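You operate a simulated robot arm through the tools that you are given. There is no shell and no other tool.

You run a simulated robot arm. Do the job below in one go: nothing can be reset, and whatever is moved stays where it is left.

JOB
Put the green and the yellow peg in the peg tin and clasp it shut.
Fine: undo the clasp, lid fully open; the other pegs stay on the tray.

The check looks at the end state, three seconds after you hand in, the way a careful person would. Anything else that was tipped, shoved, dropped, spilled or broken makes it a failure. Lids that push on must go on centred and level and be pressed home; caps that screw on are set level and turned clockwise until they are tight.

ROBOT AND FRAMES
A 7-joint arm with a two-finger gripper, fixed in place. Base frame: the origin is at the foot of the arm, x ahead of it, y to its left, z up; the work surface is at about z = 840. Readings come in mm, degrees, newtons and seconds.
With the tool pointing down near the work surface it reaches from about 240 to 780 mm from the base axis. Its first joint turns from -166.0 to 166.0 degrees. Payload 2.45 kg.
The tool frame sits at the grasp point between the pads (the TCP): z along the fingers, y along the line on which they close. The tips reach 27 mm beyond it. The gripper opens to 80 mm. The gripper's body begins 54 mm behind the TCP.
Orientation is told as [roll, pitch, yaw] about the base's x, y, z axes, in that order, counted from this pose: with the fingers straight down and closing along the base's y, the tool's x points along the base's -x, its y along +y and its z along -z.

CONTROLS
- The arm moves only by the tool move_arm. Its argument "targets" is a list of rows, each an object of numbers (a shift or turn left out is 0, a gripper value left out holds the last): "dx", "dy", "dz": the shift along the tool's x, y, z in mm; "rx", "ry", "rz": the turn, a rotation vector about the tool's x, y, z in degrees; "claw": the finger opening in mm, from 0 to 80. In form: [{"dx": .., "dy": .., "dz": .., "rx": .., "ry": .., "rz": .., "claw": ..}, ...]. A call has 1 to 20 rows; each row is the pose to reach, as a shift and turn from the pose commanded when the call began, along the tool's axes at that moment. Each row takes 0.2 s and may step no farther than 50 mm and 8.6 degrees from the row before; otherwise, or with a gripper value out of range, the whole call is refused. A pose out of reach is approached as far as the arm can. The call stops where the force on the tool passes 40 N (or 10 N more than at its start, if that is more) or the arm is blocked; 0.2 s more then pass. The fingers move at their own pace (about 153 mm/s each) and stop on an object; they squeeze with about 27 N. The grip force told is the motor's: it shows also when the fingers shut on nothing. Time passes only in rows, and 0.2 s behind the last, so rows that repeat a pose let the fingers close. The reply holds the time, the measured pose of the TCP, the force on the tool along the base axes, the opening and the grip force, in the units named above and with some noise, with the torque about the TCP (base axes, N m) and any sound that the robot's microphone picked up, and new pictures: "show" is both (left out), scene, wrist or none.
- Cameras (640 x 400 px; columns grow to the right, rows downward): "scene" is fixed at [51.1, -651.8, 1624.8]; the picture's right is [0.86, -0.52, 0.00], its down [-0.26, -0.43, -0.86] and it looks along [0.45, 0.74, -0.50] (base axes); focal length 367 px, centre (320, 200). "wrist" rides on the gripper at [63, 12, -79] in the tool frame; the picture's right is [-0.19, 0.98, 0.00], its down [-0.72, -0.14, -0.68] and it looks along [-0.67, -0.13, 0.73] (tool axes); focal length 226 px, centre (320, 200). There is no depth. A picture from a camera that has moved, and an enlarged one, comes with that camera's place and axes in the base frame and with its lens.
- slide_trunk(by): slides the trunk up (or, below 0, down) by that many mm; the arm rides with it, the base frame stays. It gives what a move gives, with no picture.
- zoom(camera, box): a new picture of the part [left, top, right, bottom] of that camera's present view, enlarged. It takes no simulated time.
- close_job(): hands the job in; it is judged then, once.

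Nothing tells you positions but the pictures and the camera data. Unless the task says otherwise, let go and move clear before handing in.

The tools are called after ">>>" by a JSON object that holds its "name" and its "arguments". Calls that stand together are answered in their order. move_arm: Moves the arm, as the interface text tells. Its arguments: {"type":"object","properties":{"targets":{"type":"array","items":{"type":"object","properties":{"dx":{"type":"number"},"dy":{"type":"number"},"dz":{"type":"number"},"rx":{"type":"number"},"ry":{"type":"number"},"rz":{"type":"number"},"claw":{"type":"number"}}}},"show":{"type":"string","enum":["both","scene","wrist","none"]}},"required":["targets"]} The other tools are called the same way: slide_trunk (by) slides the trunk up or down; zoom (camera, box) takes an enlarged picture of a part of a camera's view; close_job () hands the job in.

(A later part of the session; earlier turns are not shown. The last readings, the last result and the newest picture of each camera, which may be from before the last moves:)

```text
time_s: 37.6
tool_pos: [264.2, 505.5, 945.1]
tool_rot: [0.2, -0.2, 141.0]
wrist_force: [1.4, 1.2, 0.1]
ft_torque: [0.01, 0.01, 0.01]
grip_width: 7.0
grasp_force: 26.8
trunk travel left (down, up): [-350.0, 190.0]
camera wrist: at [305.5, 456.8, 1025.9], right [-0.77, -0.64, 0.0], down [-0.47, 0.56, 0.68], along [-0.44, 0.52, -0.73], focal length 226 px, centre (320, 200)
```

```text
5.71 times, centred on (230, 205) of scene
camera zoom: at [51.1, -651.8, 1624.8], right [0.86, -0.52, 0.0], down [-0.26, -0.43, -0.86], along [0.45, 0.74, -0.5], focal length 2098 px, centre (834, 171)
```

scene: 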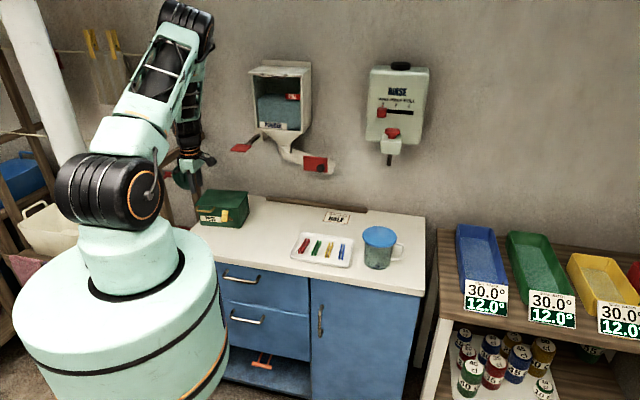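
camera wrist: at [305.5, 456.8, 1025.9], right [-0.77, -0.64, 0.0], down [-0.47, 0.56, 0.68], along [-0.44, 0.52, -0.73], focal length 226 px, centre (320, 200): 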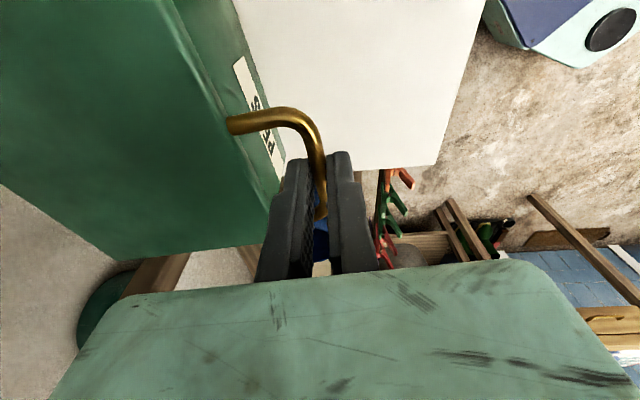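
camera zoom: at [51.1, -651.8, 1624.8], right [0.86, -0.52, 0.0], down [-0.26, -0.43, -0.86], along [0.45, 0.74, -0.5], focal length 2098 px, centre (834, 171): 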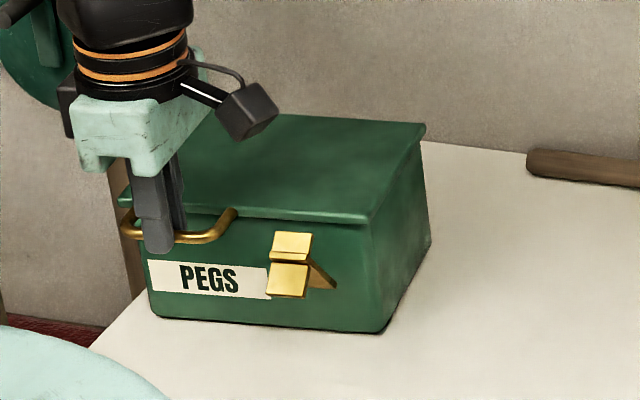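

I've gripped the handle bar at 7 mm. I'm lifting along the lid's hinge arc in small increments, checking force.

>>> {"name": "move_arm", "arguments": {"targets": [{"dy": -0.2, "dz": -7, "claw": 2}, {"dy": -0.6, "dz": -13.8, "claw": 2}, {"dy": -1.4, "dz": -20.6, "claw": 2}, {"dy": -2.4, "dz": -27.4, "claw": 2}, {"dy": -3.8, "dz": -34.2, "claw": 2}, {"dy": -5.4, "dz": -40.9, "claw": 2}, {"dy": -5.4, "dz": -40.9, "claw": 2}], "show": "both"}}

>>> {"name": "zoom", "arguments": {"camera": "scene", "box": [160, 140, 280, 240]}}

```text
time_s: 39.2
tool_pos: [267.5, 511.0, 987.5]
tool_rot: [0.2, -0.2, 140.9]
wrist_force: [3.1, -1.0, 0.3]
ft_torque: [-0.13, -0.18, 0.05]
grip_width: 6.8
grasp_force: 27.2
trunk travel left (down, up): [-350.0, 190.0]
camera wrist: at [309.3, 461.7, 1068.0], right [-0.77, -0.64, 0.0], down [-0.47, 0.56, 0.68], along [-0.44, 0.52, -0.73], focal length 226 px, centre (320, 200)
```

scene: 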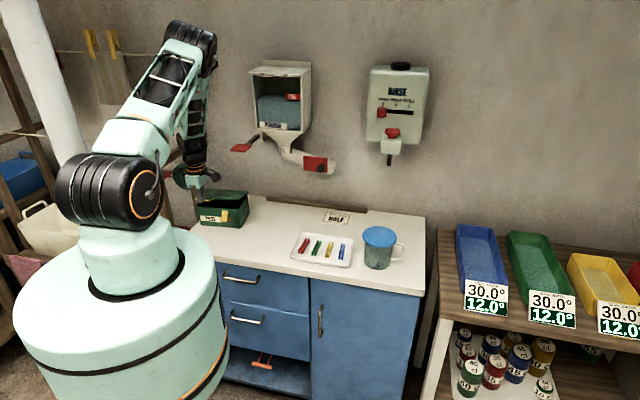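
wrist: 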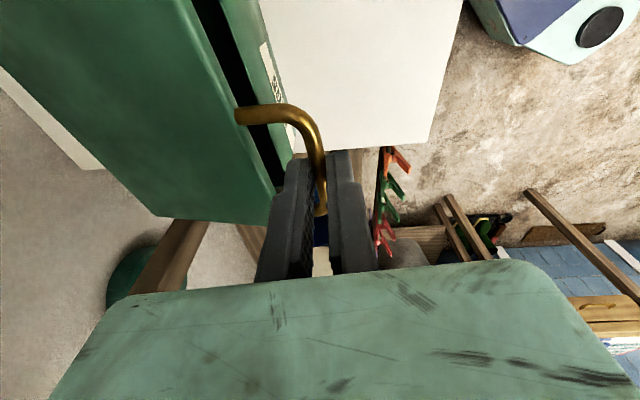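

```text
4.00 times, centred on (220, 190) of scene
camera zoom: at [51.1, -651.8, 1624.8], right [0.86, -0.52, 0.0], down [-0.26, -0.43, -0.86], along [0.45, 0.74, -0.5], focal length 1469 px, centre (720, 240)
```

zoom: 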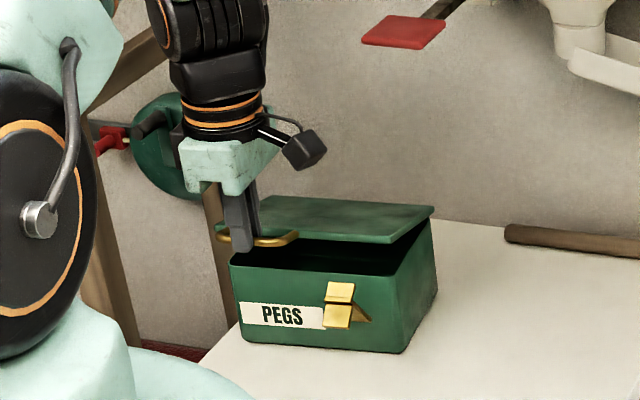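

The lid is lifting cleanly at low force. I'm continuing the arc to about 50°.

>>> {"name": "move_arm", "arguments": {"targets": [{"dy": -4.1, "dz": -13.1, "claw": 2}, {"dy": -9.4, "dz": -25.9, "claw": 2}, {"dy": -15.8, "dz": -38.1, "claw": 2}, {"dy": -23.2, "dz": -49.7, "claw": 2}, {"dy": -31.6, "dz": -60.7, "claw": 2}, {"dy": -40.9, "dz": -70.8, "claw": 2}, {"dy": -51, "dz": -80.1, "claw": 2}, {"dy": -51, "dz": -80.1, "claw": 2}], "show": "both"}}

>>> {"name": "zoom", "arguments": {"camera": "scene", "box": [160, 110, 280, 240]}}

```text
time_s: 41.0
tool_pos: [301.2, 552.8, 1067.0]
tool_rot: [0.2, -0.3, 140.9]
wrist_force: [0.8, 0.0, -0.4]
ft_torque: [0.05, 0.06, -0.13]
grip_width: 7.0
grasp_force: 27.1
trunk travel left (down, up): [-350.0, 190.0]
camera wrist: at [342.6, 503.2, 1146.6], right [-0.77, -0.64, 0.0], down [-0.47, 0.56, 0.68], along [-0.44, 0.52, -0.73], focal length 226 px, centre (320, 200)
```

scene: 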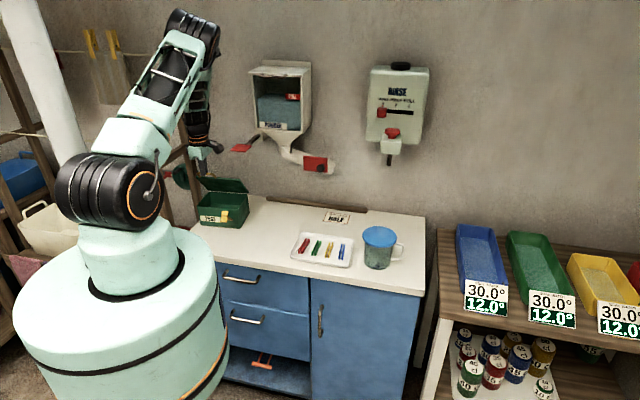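
wrist: 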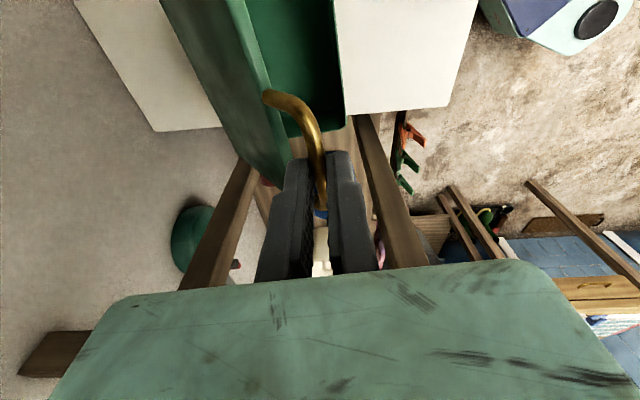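

```text
3.08 times, centred on (220, 175) of scene
camera zoom: at [51.1, -651.8, 1624.8], right [0.86, -0.52, 0.0], down [-0.26, -0.43, -0.86], along [0.45, 0.74, -0.5], focal length 1130 px, centre (628, 277)
```

zoom: 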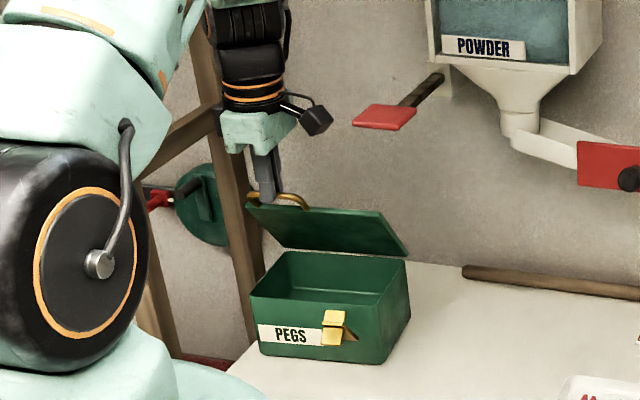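

The tin stays put and the lid is at about 50°. I'm continuing towards 80° and watching for contact or reach limits.

>>> {"name": "move_arm", "arguments": {"targets": [{"dy": -11, "dz": -8.4, "claw": 2}, {"dy": -22.6, "dz": -15.8, "claw": 2}, {"dy": -34.8, "dz": -22.2, "claw": 2}, {"dy": -47.6, "dz": -27.5, "claw": 2}, {"dy": -60.7, "dz": -31.6, "claw": 2}, {"dy": -74.2, "dz": -34.6, "claw": 2}, {"dy": -74.2, "dz": -34.6, "claw": 2}], "show": "both"}}

>>> {"name": "zoom", "arguments": {"camera": "scene", "box": [160, 110, 280, 240]}}

```text
time_s: 42.6
tool_pos: [346.4, 611.1, 1100.1]
tool_rot: [0.3, -0.2, 141.2]
wrist_force: [-1.3, 1.1, 0.3]
ft_torque: [0.11, 0.18, 0.14]
grip_width: 7.0
grasp_force: 27.0
trunk travel left (down, up): [-350.0, 190.0]
camera wrist: at [388.3, 561.4, 1181.8], right [-0.77, -0.64, 0.01], down [-0.47, 0.56, 0.68], along [-0.44, 0.52, -0.73], focal length 226 px, centre (320, 200)
```

scene: 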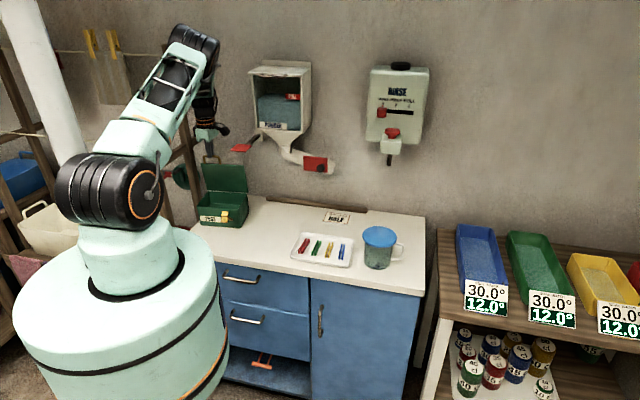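
wrist: 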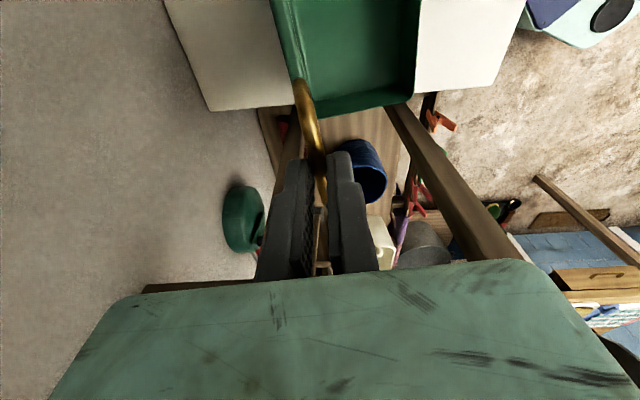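

```text
3.08 times, centred on (220, 175) of scene
camera zoom: at [51.1, -651.8, 1624.8], right [0.86, -0.52, 0.0], down [-0.26, -0.43, -0.86], along [0.45, 0.74, -0.5], focal length 1130 px, centre (628, 277)
```

zoom: 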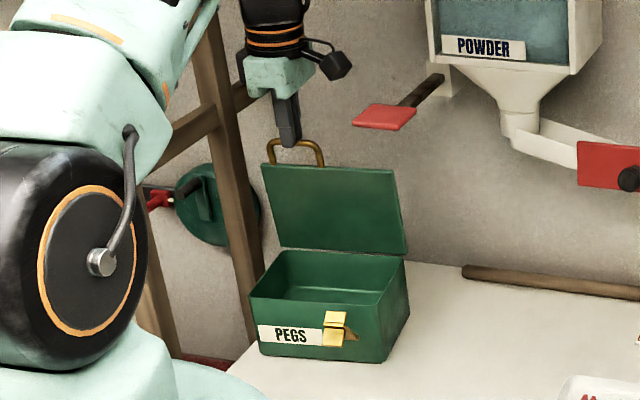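

The lid is at about 80° and all is well. I'll continue past vertical slowly to find the fully open stop.

>>> {"name": "move_arm", "arguments": {"targets": [{"dy": -6.8, "dz": -1, "claw": 2}, {"dy": -13.6, "dz": -1.8, "claw": 2}, {"dy": -20.5, "dz": -2.2, "claw": 2}, {"dy": -27.4, "dz": -2.4, "claw": 2}, {"dy": -34.3, "dz": -2.2, "claw": 2}, {"dy": -41.2, "dz": -1.8, "claw": 2}, {"dy": -41.2, "dz": -1.8, "claw": 2}], "show": "both"}}

>>> {"name": "zoom", "arguments": {"camera": "scene", "box": [160, 110, 280, 240]}}

```text
time_s: 44.2
tool_pos: [372.5, 640.5, 1101.5]
tool_rot: [0.2, -0.2, 141.0]
wrist_force: [1.3, -1.5, -0.4]
ft_torque: [0.16, 0.28, 0.06]
grip_width: 7.1
grasp_force: 27.6
trunk travel left (down, up): [-350.0, 190.0]
camera wrist: at [415.0, 592.3, 1182.1], right [-0.77, -0.64, 0.0], down [-0.47, 0.56, 0.68], along [-0.44, 0.52, -0.73], focal length 226 px, centre (320, 200)
```

scene: 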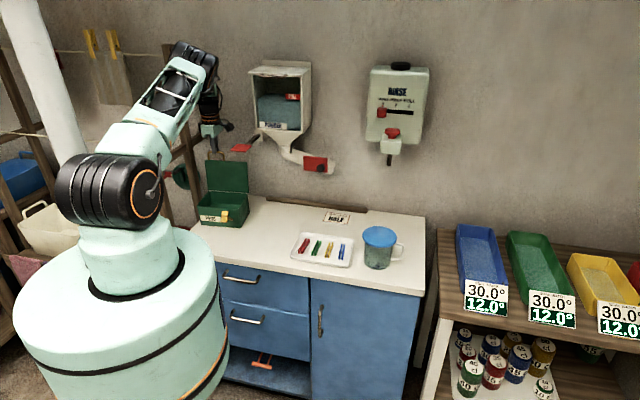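
wrist: 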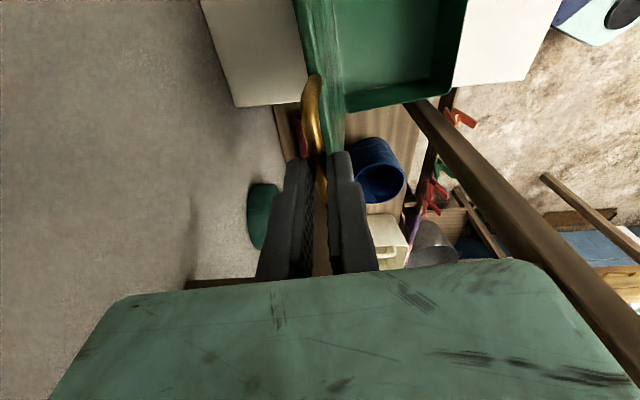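

```text
3.08 times, centred on (220, 175) of scene
camera zoom: at [51.1, -651.8, 1624.8], right [0.86, -0.52, 0.0], down [-0.26, -0.43, -0.86], along [0.45, 0.74, -0.5], focal length 1130 px, centre (628, 277)
```

zoom: 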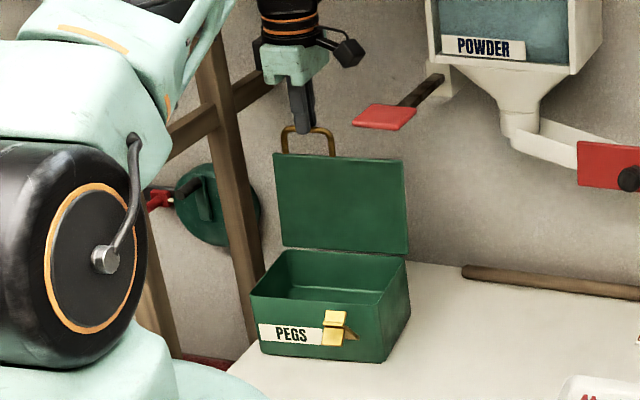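

The lid is just past vertical. I'll go a little further to find its stop, in small steps.

>>> {"name": "move_arm", "arguments": {"targets": [{"dy": -3.4, "dz": 0.4, "claw": 2}, {"dy": -6.8, "dz": 0.8, "claw": 2}, {"dy": -10.2, "dz": 1.3, "claw": 2}, {"dy": -13.6, "dz": 1.8, "claw": 2}, {"dy": -17, "dz": 2.5, "claw": 2}, {"dy": -20.4, "dz": 3.2, "claw": 2}, {"dy": -23.8, "dz": 4, "claw": 2}, {"dy": -23.8, "dz": 4, "claw": 2}], "show": "both"}}

>>> {"name": "zoom", "arguments": {"camera": "scene", "box": [160, 110, 280, 240]}}

```text
time_s: 46.0
tool_pos: [388.3, 660.3, 1098.1]
tool_rot: [0.2, -0.2, 141.0]
wrist_force: [-2.4, -1.6, -0.9]
ft_torque: [-0.05, -0.03, -0.09]
grip_width: 7.0
grasp_force: 26.6
trunk travel left (down, up): [-350.0, 190.0]
camera wrist: at [429.3, 610.7, 1178.1], right [-0.77, -0.64, 0.0], down [-0.47, 0.56, 0.68], along [-0.44, 0.52, -0.73], focal length 226 px, centre (320, 200)
```

scene: 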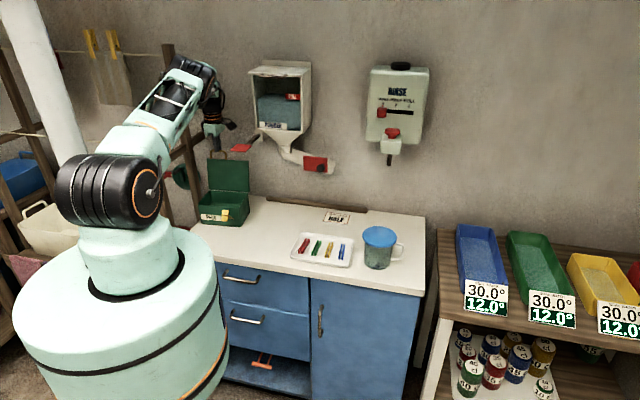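
wrist: 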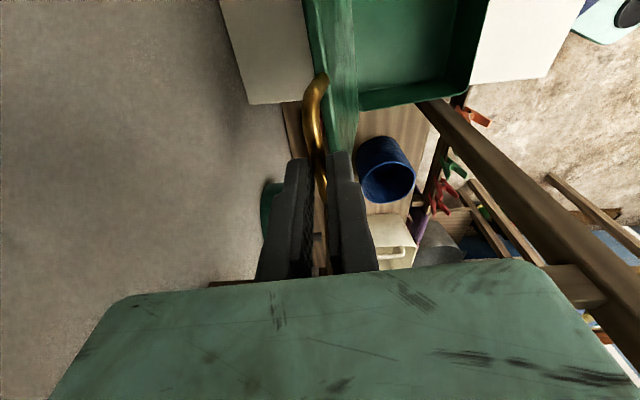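

```text
3.08 times, centred on (220, 175) of scene
camera zoom: at [51.1, -651.8, 1624.8], right [0.86, -0.52, 0.0], down [-0.26, -0.43, -0.86], along [0.45, 0.74, -0.5], focal length 1130 px, centre (628, 277)
```

zoom: 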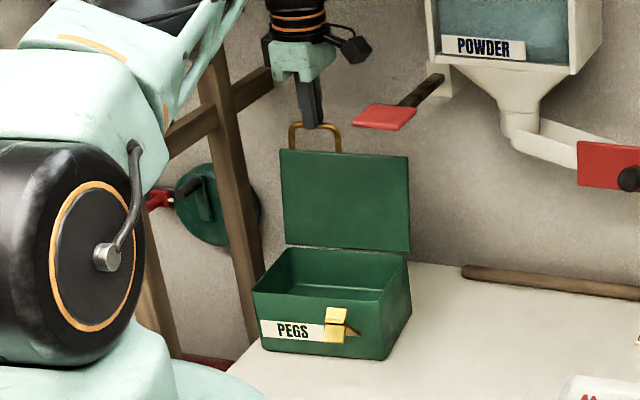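

The tin's front lifted very slightly, so the lid is at its stop at about 100°. I'll back off a few mm and check before releasing.

>>> {"name": "move_arm", "arguments": {"targets": [{"dy": 2, "dz": -0.4, "claw": 2}, {"dy": 4, "dz": -0.8, "claw": 2}, {"dy": 6.5, "dz": -1.2, "claw": 2}, {"dy": 6.5, "dz": -1.2, "claw": 2}], "show": "none"}}

>>> {"name": "zoom", "arguments": {"camera": "scene", "box": [160, 110, 280, 240]}}

```text
time_s: 47.0
tool_pos: [383.3, 654.2, 1098.7]
tool_rot: [0.3, -0.3, 141.0]
wrist_force: [0.0, 0.5, 5.1]
ft_torque: [0.04, 0.04, -0.12]
grip_width: 7.1
grasp_force: 27.2
trunk travel left (down, up): [-350.0, 190.0]
```

```text
3.08 times, centred on (220, 175) of scene
camera zoom: at [51.1, -651.8, 1624.8], right [0.86, -0.52, 0.0], down [-0.26, -0.43, -0.86], along [0.45, 0.74, -0.5], focal length 1130 px, centre (628, 277)
```

zoom: 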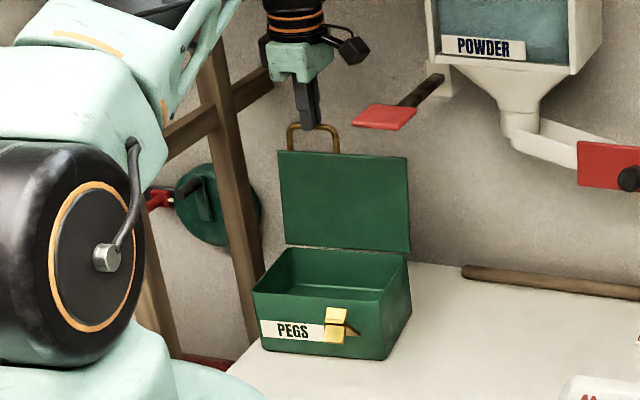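

The tin is flat again and the lid leans just past vertical. I'm releasing the bar and lifting straight up.

>>> {"name": "move_arm", "arguments": {"targets": [{"dz": 0, "claw": 10}, {"dz": 0, "claw": 16}, {"dz": 0, "claw": 22}, {"dz": 0, "claw": 22}, {"dz": -10, "claw": 22}, {"dz": -25, "claw": 22}, {"dz": -45, "claw": 22}, {"dz": -65, "claw": 22}], "show": "both"}}

>>> {"name": "zoom", "arguments": {"camera": "scene", "box": [160, 110, 280, 240]}}

```text
time_s: 48.8
tool_pos: [382.4, 656.1, 1164.9]
tool_rot: [0.2, -0.2, 141.0]
wrist_force: [0.1, -0.3, -0.4]
ft_torque: [0.0, 0.03, 0.02]
grip_width: 22.0
grasp_force: 0.0
trunk travel left (down, up): [-350.0, 190.0]
camera wrist: at [425.0, 606.8, 1243.8], right [-0.77, -0.64, 0.0], down [-0.47, 0.56, 0.68], along [-0.44, 0.52, -0.73], focal length 226 px, centre (320, 200)
```

scene: 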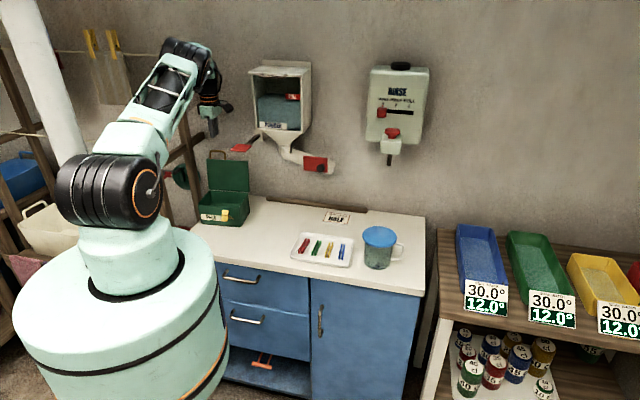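
wrist: 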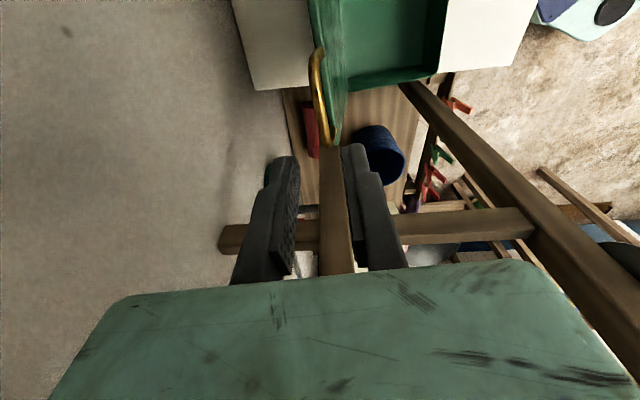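

```text
3.08 times, centred on (220, 175) of scene
camera zoom: at [51.1, -651.8, 1624.8], right [0.86, -0.52, 0.0], down [-0.26, -0.43, -0.86], along [0.45, 0.74, -0.5], focal length 1130 px, centre (628, 277)
```

zoom: 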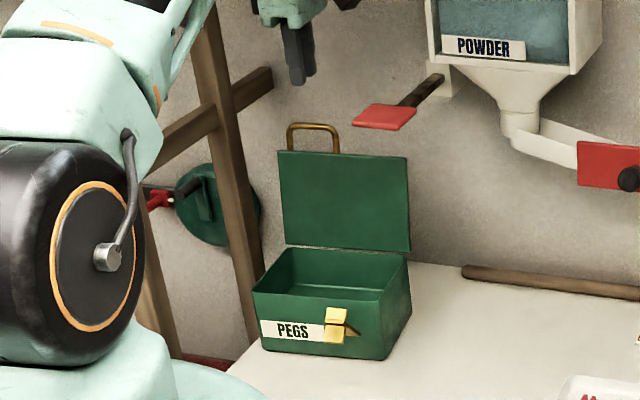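

The lid stays open by itself at its stop. I'm backing the gripper out towards the front at this height, clear of the lid and handle.

>>> {"name": "move_arm", "arguments": {"targets": [{"dy": 37, "claw": 30}, {"dy": 74, "claw": 30}, {"dy": 112, "claw": 30}, {"dy": 150, "claw": 30}], "show": "none"}}

>>> {"name": "move_arm", "arguments": {"targets": [{"dx": 32.7, "dy": 7.2, "dz": 7.7, "rz": 7.7}, {"dx": 65.4, "dy": 14.3, "dz": 15.4, "rz": 15.4}, {"dx": 98.1, "dy": 21.5, "dz": 23, "rz": 23.1}, {"dx": 130.8, "dy": 28.6, "dz": 31, "rz": 30.8}, {"dx": 163.5, "dy": 35.8, "dz": 38, "rz": 38.5}, {"dx": 196.2, "dy": 43, "dz": 46, "rz": 46.2}, {"dx": 228.9, "dy": 50.1, "dz": 54, "rz": 53.9}, {"dx": 261.6, "dy": 57.3, "dz": 62, "rz": 61.6}, {"dx": 294.3, "dy": 64.4, "dz": 69, "rz": 69.3}, {"dx": 327, "dy": 71.6, "dz": 77, "rz": 77}, {"dx": 359.7, "dy": 78.8, "dz": 85, "rz": 84.7}, {"dx": 392.4, "dy": 85.9, "dz": 92, "rz": 92.4}, {"dx": 425.2, "dy": 93.1, "dz": 100, "rz": 100}, {"dx": 425.2, "dy": 93.1, "dz": 100, "rz": 100}], "show": "both"}}

```text
time_s: 49.8
tool_pos: [287.3, 535.8, 1162.4]
tool_rot: [0.0, -0.1, 140.9]
wrist_force: [0.1, -0.4, 0.0]
ft_torque: [0.04, 0.0, -0.01]
grip_width: 29.8
grasp_force: 0.1
trunk travel left (down, up): [-350.0, 190.0]
```

```text
time_s: 52.8
tool_pos: [559.2, 199.9, 1063.3]
tool_rot: [0.1, 0.1, 41.1]
wrist_force: [0.2, 0.5, 0.4]
ft_torque: [0.0, 0.01, -0.01]
grip_width: 29.9
grasp_force: 0.1
trunk travel left (down, up): [-350.0, 190.0]
camera wrist: at [504.2, 168.0, 1144.4], right [-0.5, 0.87, 0.0], down [0.64, 0.36, 0.68], along [0.59, 0.34, -0.73], focal length 226 px, centre (320, 200)
```

scene: 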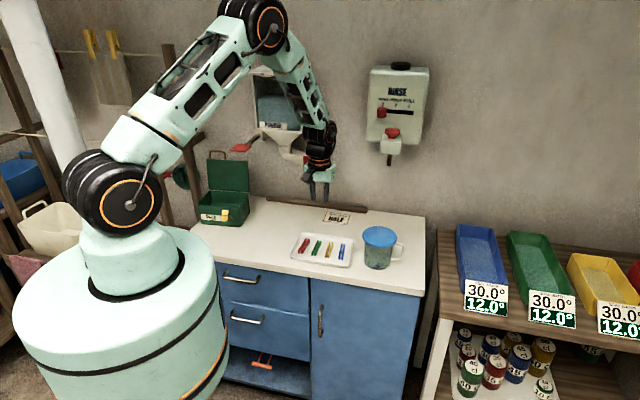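
wrist: 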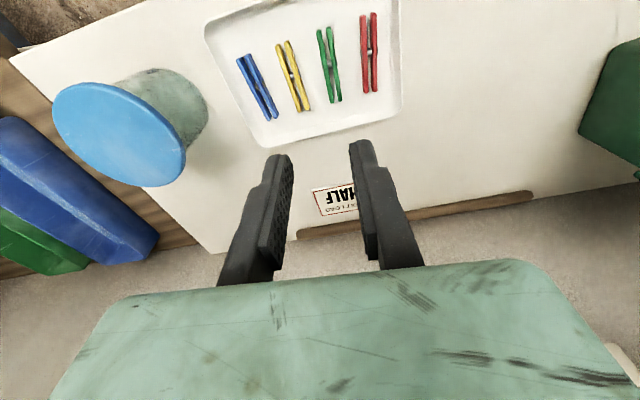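

I'm above the tray with the pegs in view. I'll zoom in to measure the green and yellow pegs.

>>> {"name": "zoom", "arguments": {"camera": "wrist", "box": [200, 0, 420, 160]}}

>>> {"name": "zoom", "arguments": {"camera": "scene", "box": [280, 220, 370, 280]}}

```text
2.50 times, centred on (310, 80) of wrist
camera zoom: at [504.2, 168.0, 1144.4], right [-0.5, 0.87, 0.0], down [0.64, 0.36, 0.68], along [0.59, 0.34, -0.73], focal length 565 px, centre (345, 500)
```

zoom: 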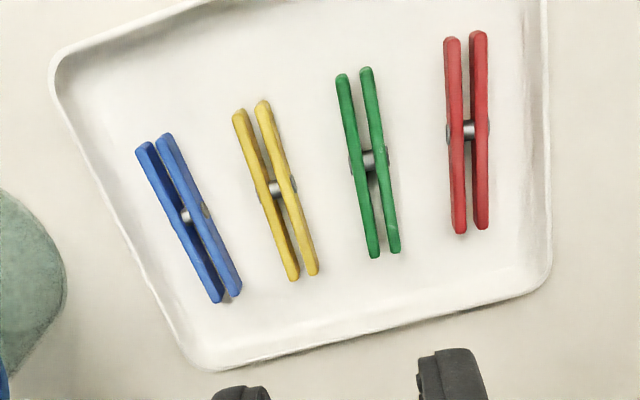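

```text
6.67 times, centred on (325, 250) of scene
camera zoom: at [51.1, -651.8, 1624.8], right [0.86, -0.52, 0.0], down [-0.26, -0.43, -0.86], along [0.45, 0.74, -0.5], focal length 2448 px, centre (287, -133)
```

zoom: 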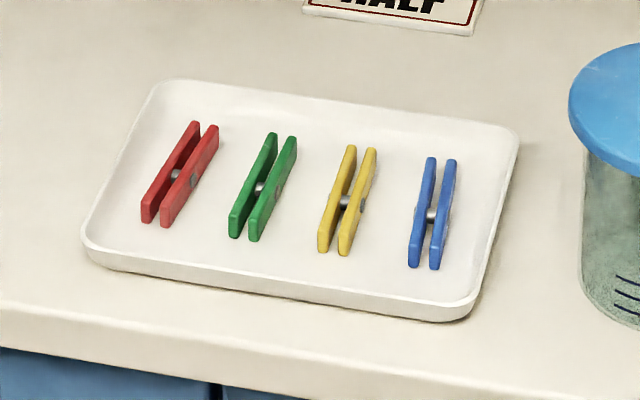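

Green's centre is at about (553, 209) and yellow's at about (585, 178), both with their axis near 43–44°. I'll centre over green, turn to 43.5°, and come down partway to verify.

>>> {"name": "move_arm", "arguments": {"targets": [{"dx": -0.6, "dy": 3.6, "dz": 20, "rz": -0.8, "claw": 28}, {"dx": -1.2, "dy": 7.2, "dz": 45, "rz": -1.6, "claw": 28}, {"dx": -1.7, "dy": 10.8, "dz": 75, "rz": -2.4, "claw": 28}, {"dx": -1.7, "dy": 10.8, "dz": 105, "rz": -2.4, "claw": 28}, {"dx": -1.7, "dy": 10.8, "dz": 130, "rz": -2.4, "claw": 28}, {"dx": -1.7, "dy": 10.8, "dz": 150, "rz": -2.4, "claw": 28}, {"dx": -1.7, "dy": 10.8, "dz": 155, "rz": -2.4, "claw": 28}, {"dx": -1.7, "dy": 10.8, "dz": 155, "rz": -2.4, "claw": 28}], "show": "wrist"}}

>>> {"name": "zoom", "arguments": {"camera": "wrist", "box": [220, 60, 420, 220]}}

>>> {"name": "zoom", "arguments": {"camera": "scene", "box": [280, 210, 370, 280]}}

```text
time_s: 54.6
tool_pos: [555.1, 206.6, 907.2]
tool_rot: [0.2, 0.2, 43.4]
wrist_force: [-0.5, -0.1, -0.1]
ft_torque: [-0.03, 0.02, 0.04]
grip_width: 28.0
grasp_force: 0.1
trunk travel left (down, up): [-350.0, 190.0]
camera wrist: at [501.0, 173.5, 987.7], right [-0.53, 0.85, 0.0], down [0.62, 0.39, 0.68], along [0.57, 0.36, -0.73], focal length 226 px, centre (320, 200)
```

wrist: 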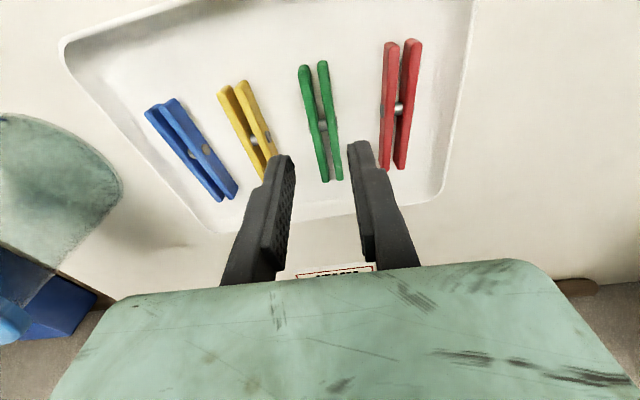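

```text
2.50 times, centred on (320, 140) of wrist
camera zoom: at [501.0, 173.5, 987.7], right [-0.53, 0.85, 0.0], down [0.62, 0.39, 0.68], along [0.57, 0.36, -0.73], focal length 565 px, centre (320, 350)
```

zoom: 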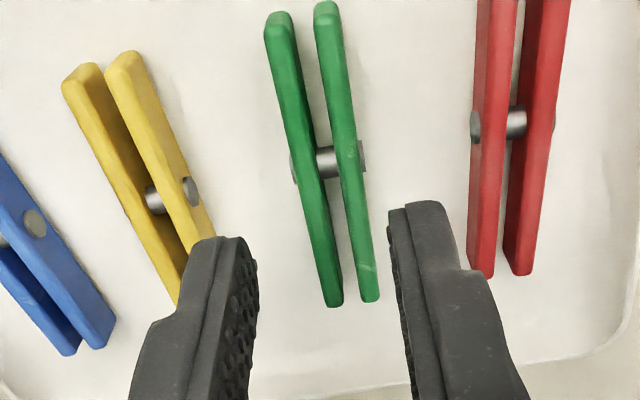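

```text
5.71 times, centred on (325, 245) of scene
camera zoom: at [51.1, -651.8, 1624.8], right [0.86, -0.52, 0.0], down [-0.26, -0.43, -0.86], along [0.45, 0.74, -0.5], focal length 2098 px, centre (291, -57)
```

zoom: 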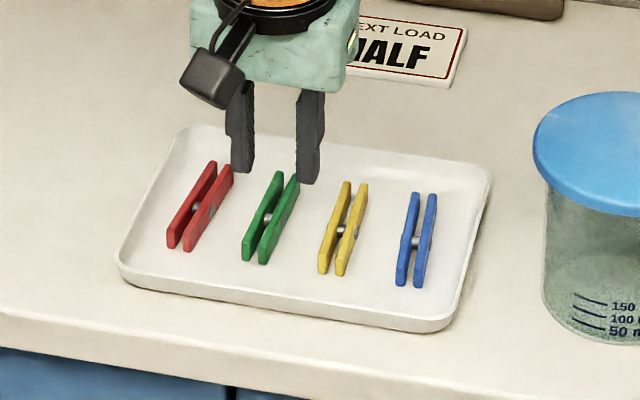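

The fingers are about 2.6 mm off across the peg. I'll correct that and come down around green slowly.

>>> {"name": "move_arm", "arguments": {"targets": [{"dx": 0.8, "dy": 1.3, "claw": 28}, {"dx": 1.5, "dy": 2.6, "dz": 4, "claw": 28}, {"dx": 1.5, "dy": 2.6, "dz": 10, "claw": 28}, {"dx": 1.5, "dy": 2.6, "dz": 16, "claw": 28}, {"dx": 1.5, "dy": 2.6, "dz": 22, "claw": 28}, {"dx": 1.5, "dy": 2.6, "dz": 26, "claw": 28}, {"dx": 1.5, "dy": 2.6, "dz": 30, "claw": 28}, {"dx": 1.5, "dy": 2.6, "dz": 30, "claw": 28}], "show": "wrist"}}

>>> {"name": "zoom", "arguments": {"camera": "wrist", "box": [240, 80, 400, 240]}}

>>> {"name": "zoom", "arguments": {"camera": "scene", "box": [280, 210, 370, 280]}}

```text
time_s: 56.4
tool_pos: [549.0, 209.4, 878.5]
tool_rot: [0.2, 0.2, 43.4]
wrist_force: [0.0, 0.2, 1.3]
ft_torque: [0.01, 0.01, 0.0]
grip_width: 28.1
grasp_force: 0.1
trunk travel left (down, up): [-350.0, 190.0]
camera wrist: at [496.4, 174.7, 959.1], right [-0.53, 0.85, 0.0], down [0.62, 0.39, 0.68], along [0.57, 0.36, -0.73], focal length 226 px, centre (320, 200)
```

wrist: 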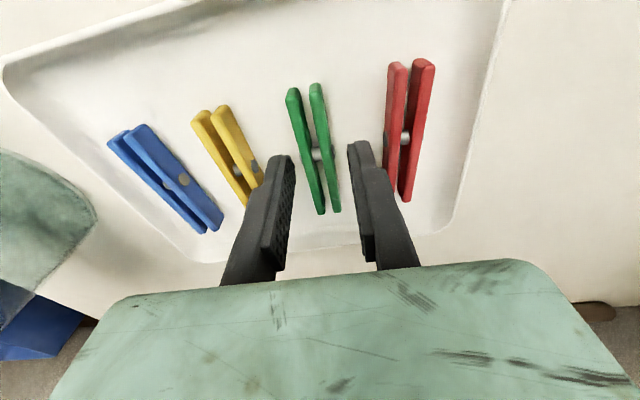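

```text
2.50 times, centred on (320, 160) of wrist
camera zoom: at [496.4, 174.7, 959.1], right [-0.53, 0.85, 0.0], down [0.62, 0.39, 0.68], along [0.57, 0.36, -0.73], focal length 565 px, centre (320, 300)
```

zoom: 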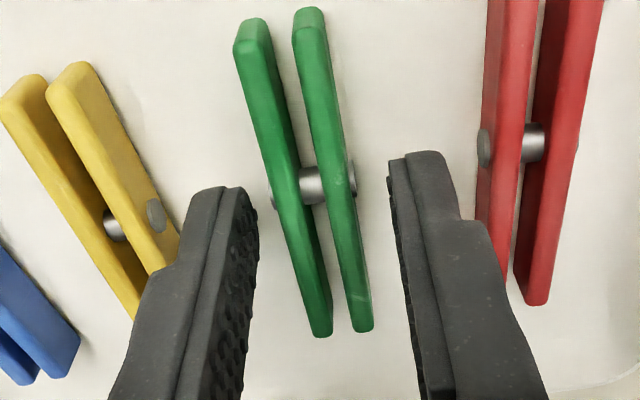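

```text
5.71 times, centred on (325, 245) of scene
camera zoom: at [51.1, -651.8, 1624.8], right [0.86, -0.52, 0.0], down [-0.26, -0.43, -0.86], along [0.45, 0.74, -0.5], focal length 2098 px, centre (291, -57)
```

zoom: 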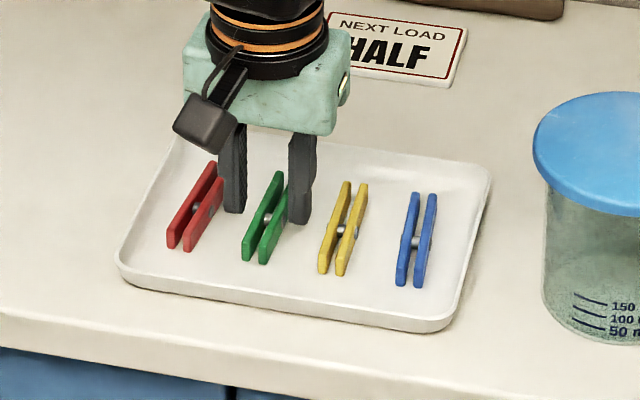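

I need about −2.2 mm and 4 mm lower. Then I'll close gently on the peg's middle.

>>> {"name": "move_arm", "arguments": {"targets": [{"dy": -1.1, "dz": 1, "claw": 28}, {"dy": -2.2, "dz": 2.5, "claw": 28}, {"dy": -2.2, "dz": 4, "claw": 28}, {"dy": -2.2, "dz": 4, "claw": 24}, {"dy": -2.2, "dz": 4, "claw": 20}, {"dy": -2.2, "dz": 4, "claw": 14}, {"dy": -2.2, "dz": 4, "claw": 8}, {"dy": -2.2, "dz": 4, "claw": 8}], "show": "wrist"}}

>>> {"name": "zoom", "arguments": {"camera": "wrist", "box": [240, 80, 400, 240]}}

>>> {"name": "zoom", "arguments": {"camera": "scene", "box": [280, 210, 370, 280]}}

```text
time_s: 58.2
tool_pos: [552.8, 207.0, 874.4]
tool_rot: [0.1, 0.2, 43.3]
wrist_force: [-0.4, 0.0, -0.1]
ft_torque: [0.03, 0.0, -0.03]
grip_width: 14.4
grasp_force: 27.2
trunk travel left (down, up): [-350.0, 190.0]
camera wrist: at [498.8, 172.7, 955.1], right [-0.53, 0.85, 0.0], down [0.62, 0.39, 0.68], along [0.57, 0.36, -0.73], focal length 226 px, centre (320, 200)
```

wrist: 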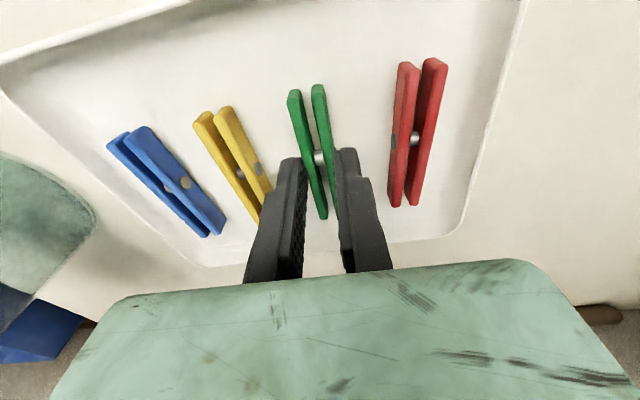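

```text
2.50 times, centred on (320, 160) of wrist
camera zoom: at [498.8, 172.7, 955.1], right [-0.53, 0.85, 0.0], down [0.62, 0.39, 0.68], along [0.57, 0.36, -0.73], focal length 565 px, centre (320, 300)
```

zoom: 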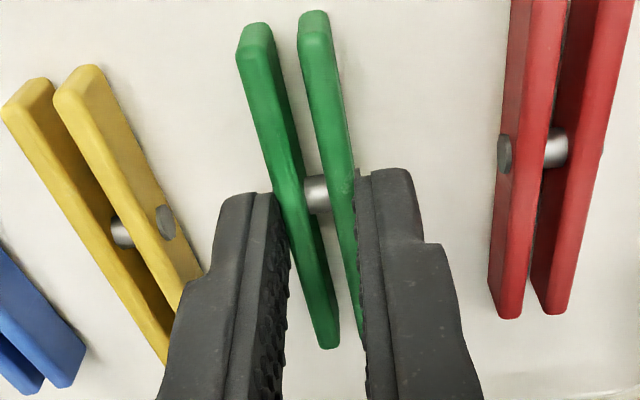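

```text
5.71 times, centred on (325, 245) of scene
camera zoom: at [51.1, -651.8, 1624.8], right [0.86, -0.52, 0.0], down [-0.26, -0.43, -0.86], along [0.45, 0.74, -0.5], focal length 2098 px, centre (291, -57)
```

zoom: 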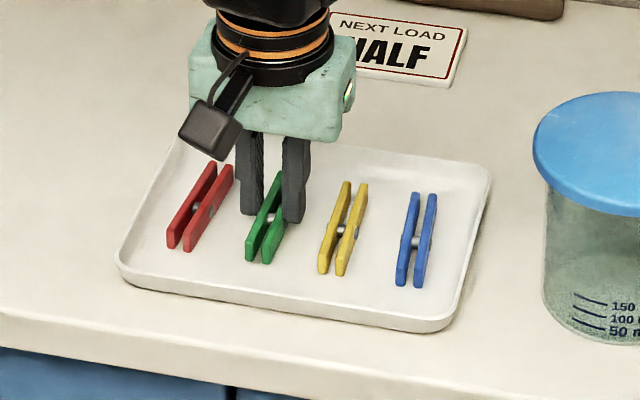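

Green is gripped at 14.4 mm and the neighbours are untouched. I'm lifting it straight up.

>>> {"name": "move_arm", "arguments": {"targets": [{"dz": -4, "claw": 8}, {"dz": -10, "claw": 8}, {"dz": -25, "claw": 8}, {"dz": -50, "claw": 8}, {"dz": -85, "claw": 8}, {"dz": -125, "claw": 8}, {"dz": -160, "claw": 8}], "show": "both"}}

>>> {"name": "zoom", "arguments": {"camera": "scene", "box": [260, 130, 400, 290]}}

```text
time_s: 59.8
tool_pos: [552.2, 207.1, 1035.0]
tool_rot: [0.1, 0.1, 43.6]
wrist_force: [-0.7, -0.4, -1.3]
ft_torque: [0.0, 0.0, -0.01]
grip_width: 14.3
grasp_force: 27.7
trunk travel left (down, up): [-350.0, 190.0]
camera wrist: at [497.6, 173.1, 1116.1], right [-0.53, 0.85, 0.0], down [0.62, 0.39, 0.68], along [0.57, 0.36, -0.73], focal length 226 px, centre (320, 200)
```

scene: 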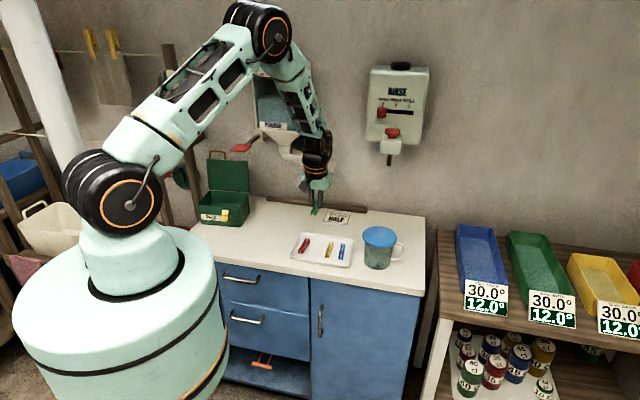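
wrist: 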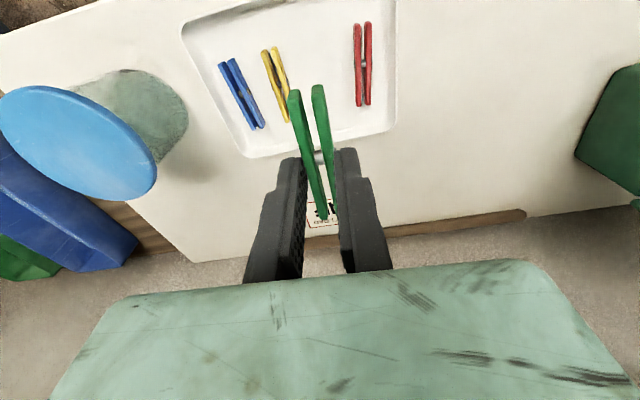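

```text
2.50 times, centred on (330, 210) of scene
camera zoom: at [51.1, -651.8, 1624.8], right [0.86, -0.52, 0.0], down [-0.26, -0.43, -0.86], along [0.45, 0.74, -0.5], focal length 918 px, centre (295, 175)
```

zoom: 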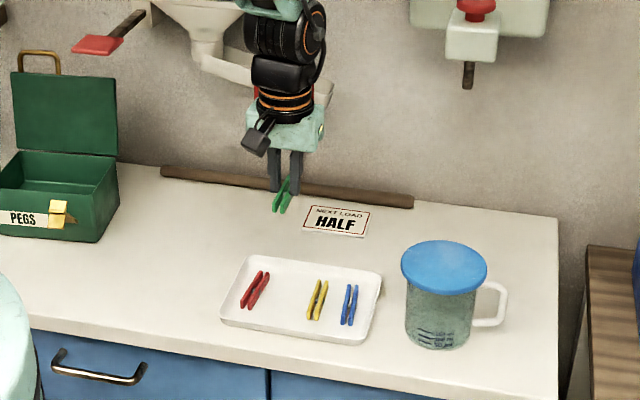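

Green is held securely and everything else is undisturbed. I'm carrying it over to the open tin at z≈1090 and turning to the tin's orientation.

>>> {"name": "move_arm", "arguments": {"targets": [{"dx": -7, "dy": 32, "dz": -20, "rz": -0.6, "claw": 8}, {"dx": -14, "dy": 64, "dz": -40, "rz": -1.2, "claw": 8}, {"dx": -21, "dy": 96, "dz": -55, "rz": -1.8, "claw": 8}, {"dx": -28, "dy": 128, "dz": -55, "rz": -2.4, "claw": 8}, {"dx": -35, "dy": 160, "dz": -55, "rz": -3, "claw": 8}, {"dx": -42, "dy": 192, "dz": -55, "rz": -3.6, "claw": 8}, {"dx": -49, "dy": 224, "dz": -55, "rz": -4.2, "claw": 8}, {"dx": -56, "dy": 256, "dz": -55, "rz": -4.8, "claw": 8}, {"dx": -63, "dy": 288, "dz": -55, "rz": -5.4, "claw": 8}, {"dx": -70, "dy": 320, "dz": -55, "rz": -6, "claw": 8}, {"dx": -77, "dy": 352, "dz": -55, "rz": -6.6, "claw": 8}, {"dx": -84, "dy": 384, "dz": -55, "rz": -7.2, "claw": 8}, {"dx": -91.6, "dy": 416.9, "dz": -55, "rz": -7.5, "claw": 8}, {"dx": -91.6, "dy": 416.9, "dz": -55, "rz": -7.5, "claw": 8}], "show": "both"}}

>>> {"name": "zoom", "arguments": {"camera": "scene", "box": [160, 110, 280, 240]}}

```text
time_s: 61.5
tool_pos: [436.6, 397.4, 1086.4]
tool_rot: [-0.7, 1.0, 46.9]
wrist_force: [8.1, -14.2, 1.0]
ft_torque: [0.91, 0.53, -0.15]
grip_width: 14.3
grasp_force: 27.0
trunk travel left (down, up): [-350.0, 190.0]
stopped in row 8: the force on the tool passed its limit at 54 N (the readings are from after the stop); the commanded pose is now the measured one
camera wrist: at [385.7, 360.7, 1167.8], right [-0.58, 0.81, -0.01], down [0.6, 0.44, 0.67], along [0.55, 0.38, -0.74], focal length 226 px, centre (320, 200)
```

scene: 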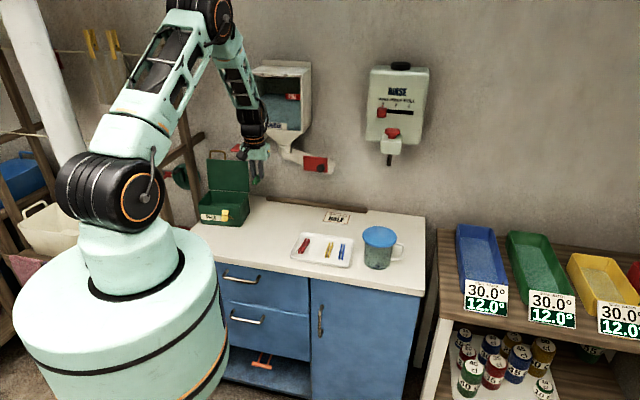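
wrist: 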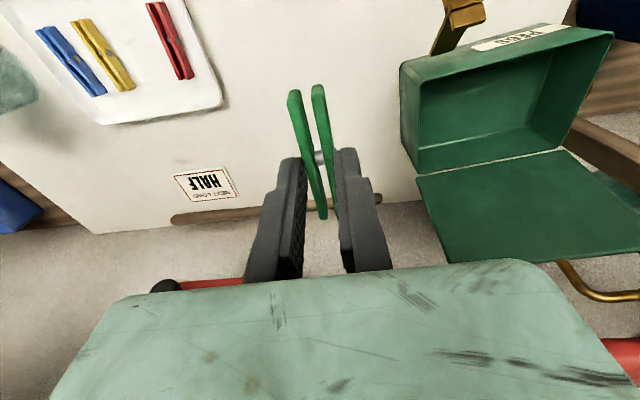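

```text
3.08 times, centred on (220, 175) of scene
camera zoom: at [51.1, -651.8, 1624.8], right [0.86, -0.52, 0.0], down [-0.26, -0.43, -0.86], along [0.45, 0.74, -0.5], focal length 1130 px, centre (628, 277)
```

zoom: 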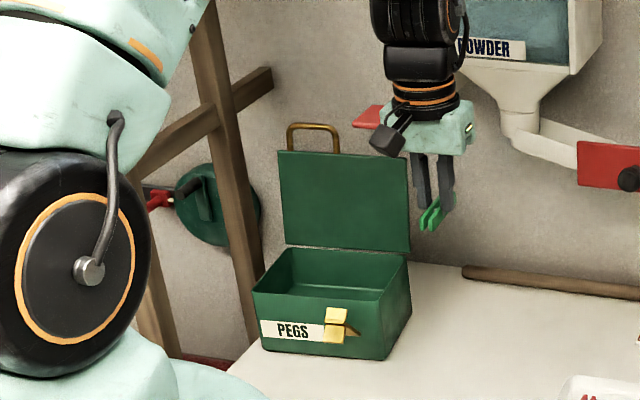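

The gripper's side touched the red paddle under the POWDER box, which sticks out further than I estimated, to about (409, 445, 1165). I'm backing off the way I came and will check it.

>>> {"name": "move_arm", "arguments": {"targets": [{"dy": -6, "claw": 8}, {"dy": -20, "claw": 8}, {"dy": -40, "dx": 10, "claw": 8}, {"dy": -60, "dx": 25, "claw": 8}], "show": "both"}}

>>> {"name": "zoom", "arguments": {"camera": "scene", "box": [200, 50, 360, 190]}}

```text
time_s: 62.5
tool_pos: [461.9, 338.9, 1087.1]
tool_rot: [-0.4, 0.9, 47.2]
wrist_force: [0.4, -0.4, -1.0]
ft_torque: [0.02, 0.0, 0.0]
grip_width: 14.4
grasp_force: 27.0
trunk travel left (down, up): [-350.0, 190.0]
camera wrist: at [410.9, 301.7, 1168.6], right [-0.59, 0.81, -0.01], down [0.6, 0.44, 0.67], along [0.55, 0.39, -0.74], focal length 226 px, centre (320, 200)
```

scene: 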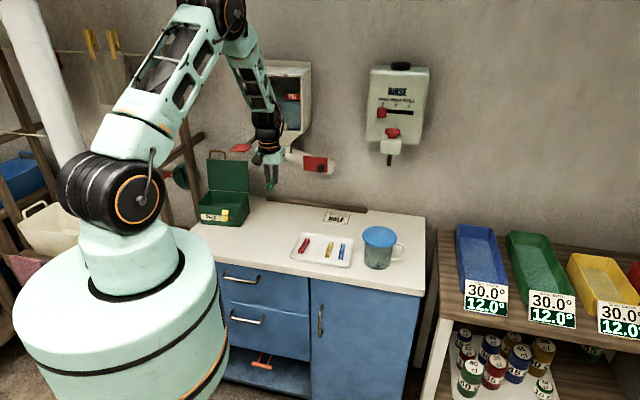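
wrist: 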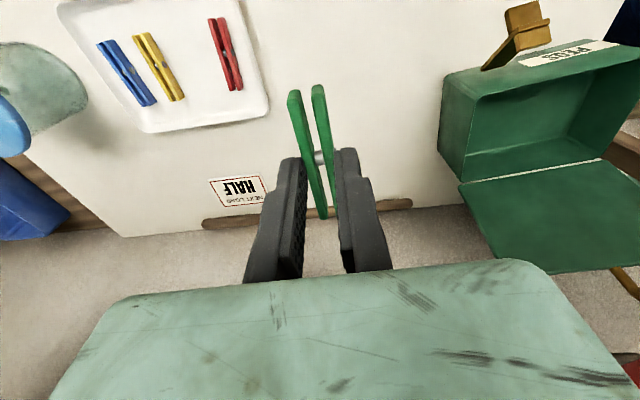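

```text
2.86 times, centred on (280, 120) of scene
camera zoom: at [51.1, -651.8, 1624.8], right [0.86, -0.52, 0.0], down [-0.26, -0.43, -0.86], along [0.45, 0.74, -0.5], focal length 1049 px, centre (434, 429)
```

zoom: 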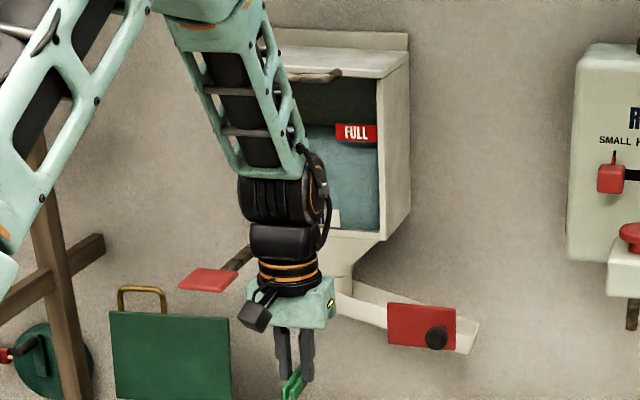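

The paddle is exactly where it was and the box still reads FULL. I'll reroute with a wide berth, via (390, 310), (290, 400) and (285, 520), well away from the paddle.

>>> {"name": "move_arm", "arguments": {"targets": [{"dx": 24, "dy": 11, "claw": 8}, {"dx": 47, "dy": 22, "rx": -0.2, "ry": -0.4, "claw": 8}, {"dx": 70, "dy": 33, "rx": -0.4, "ry": -0.9, "claw": 8}, {"dx": 71, "dy": 67, "rx": -0.4, "ry": -0.9, "rz": -0.5, "claw": 8}, {"dx": 71, "dy": 100, "rx": -0.4, "ry": -0.9, "rz": -1, "claw": 8}, {"dx": 72, "dy": 134, "rx": -0.4, "ry": -0.9, "rz": -1.5, "claw": 8}, {"dx": 72, "dy": 168, "rx": -0.4, "ry": -0.9, "rz": -2, "claw": 8}, {"dx": 51, "dy": 189, "rx": -0.4, "ry": -0.9, "rz": -2.5, "claw": 8}, {"dx": 30, "dy": 210, "rx": -0.4, "ry": -0.9, "rz": -3, "claw": 8}, {"dx": 8, "dy": 232, "rx": -0.4, "ry": -0.9, "rz": -3.5, "claw": 8}, {"dx": -12.8, "dy": 252.8, "rx": -0.4, "ry": -0.9, "rz": -3.8, "claw": 8}, {"dx": -12.8, "dy": 252.8, "rx": -0.4, "ry": -0.9, "rz": -3.8, "claw": 8}], "show": "both"}}

>>> {"name": "zoom", "arguments": {"camera": "scene", "box": [160, 100, 300, 240]}}

```text
time_s: 65.1
tool_pos: [287.9, 525.1, 1087.0]
tool_rot: [0.0, -0.1, 51.0]
wrist_force: [0.0, 0.2, -0.3]
ft_torque: [0.02, 0.04, -0.04]
grip_width: 14.2
grasp_force: 26.5
trunk travel left (down, up): [-350.0, 190.0]
camera wrist: at [238.2, 482.4, 1166.9], right [-0.64, 0.77, 0.0], down [0.56, 0.47, 0.68], along [0.52, 0.44, -0.73], focal length 226 px, centre (320, 200)
```

scene: 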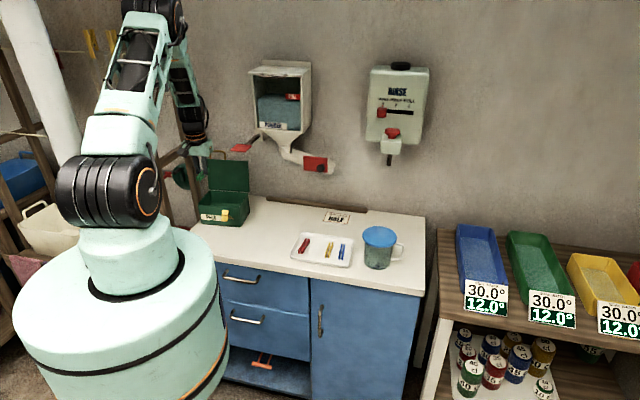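
wrist: 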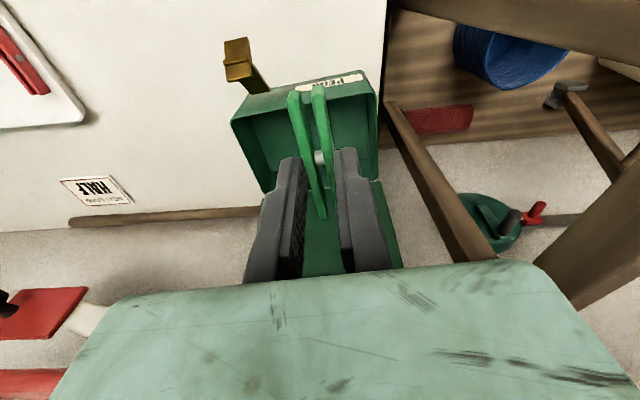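

```text
2.86 times, centred on (230, 170) of scene
camera zoom: at [51.1, -651.8, 1624.8], right [0.86, -0.52, 0.0], down [-0.26, -0.43, -0.86], along [0.45, 0.74, -0.5], focal length 1049 px, centre (577, 286)
```

zoom: 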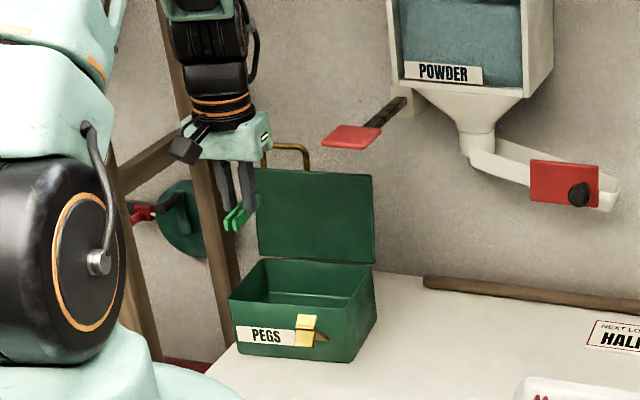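

I'm in front of the open tin with green, and the paddle is undisturbed. I'll measure the tin's opening.

>>> {"name": "zoom", "arguments": {"camera": "wrist", "box": [210, 20, 410, 220]}}

```text
2.00 times, centred on (310, 120) of wrist
camera zoom: at [238.2, 482.4, 1166.9], right [-0.64, 0.77, 0.0], down [0.56, 0.47, 0.68], along [0.52, 0.44, -0.73], focal length 452 px, centre (340, 360)
```

zoom: 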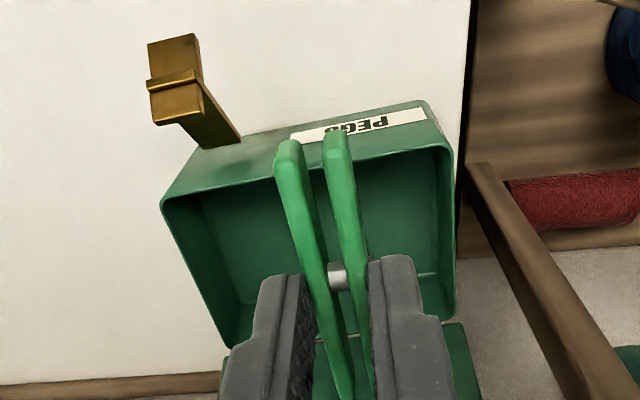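

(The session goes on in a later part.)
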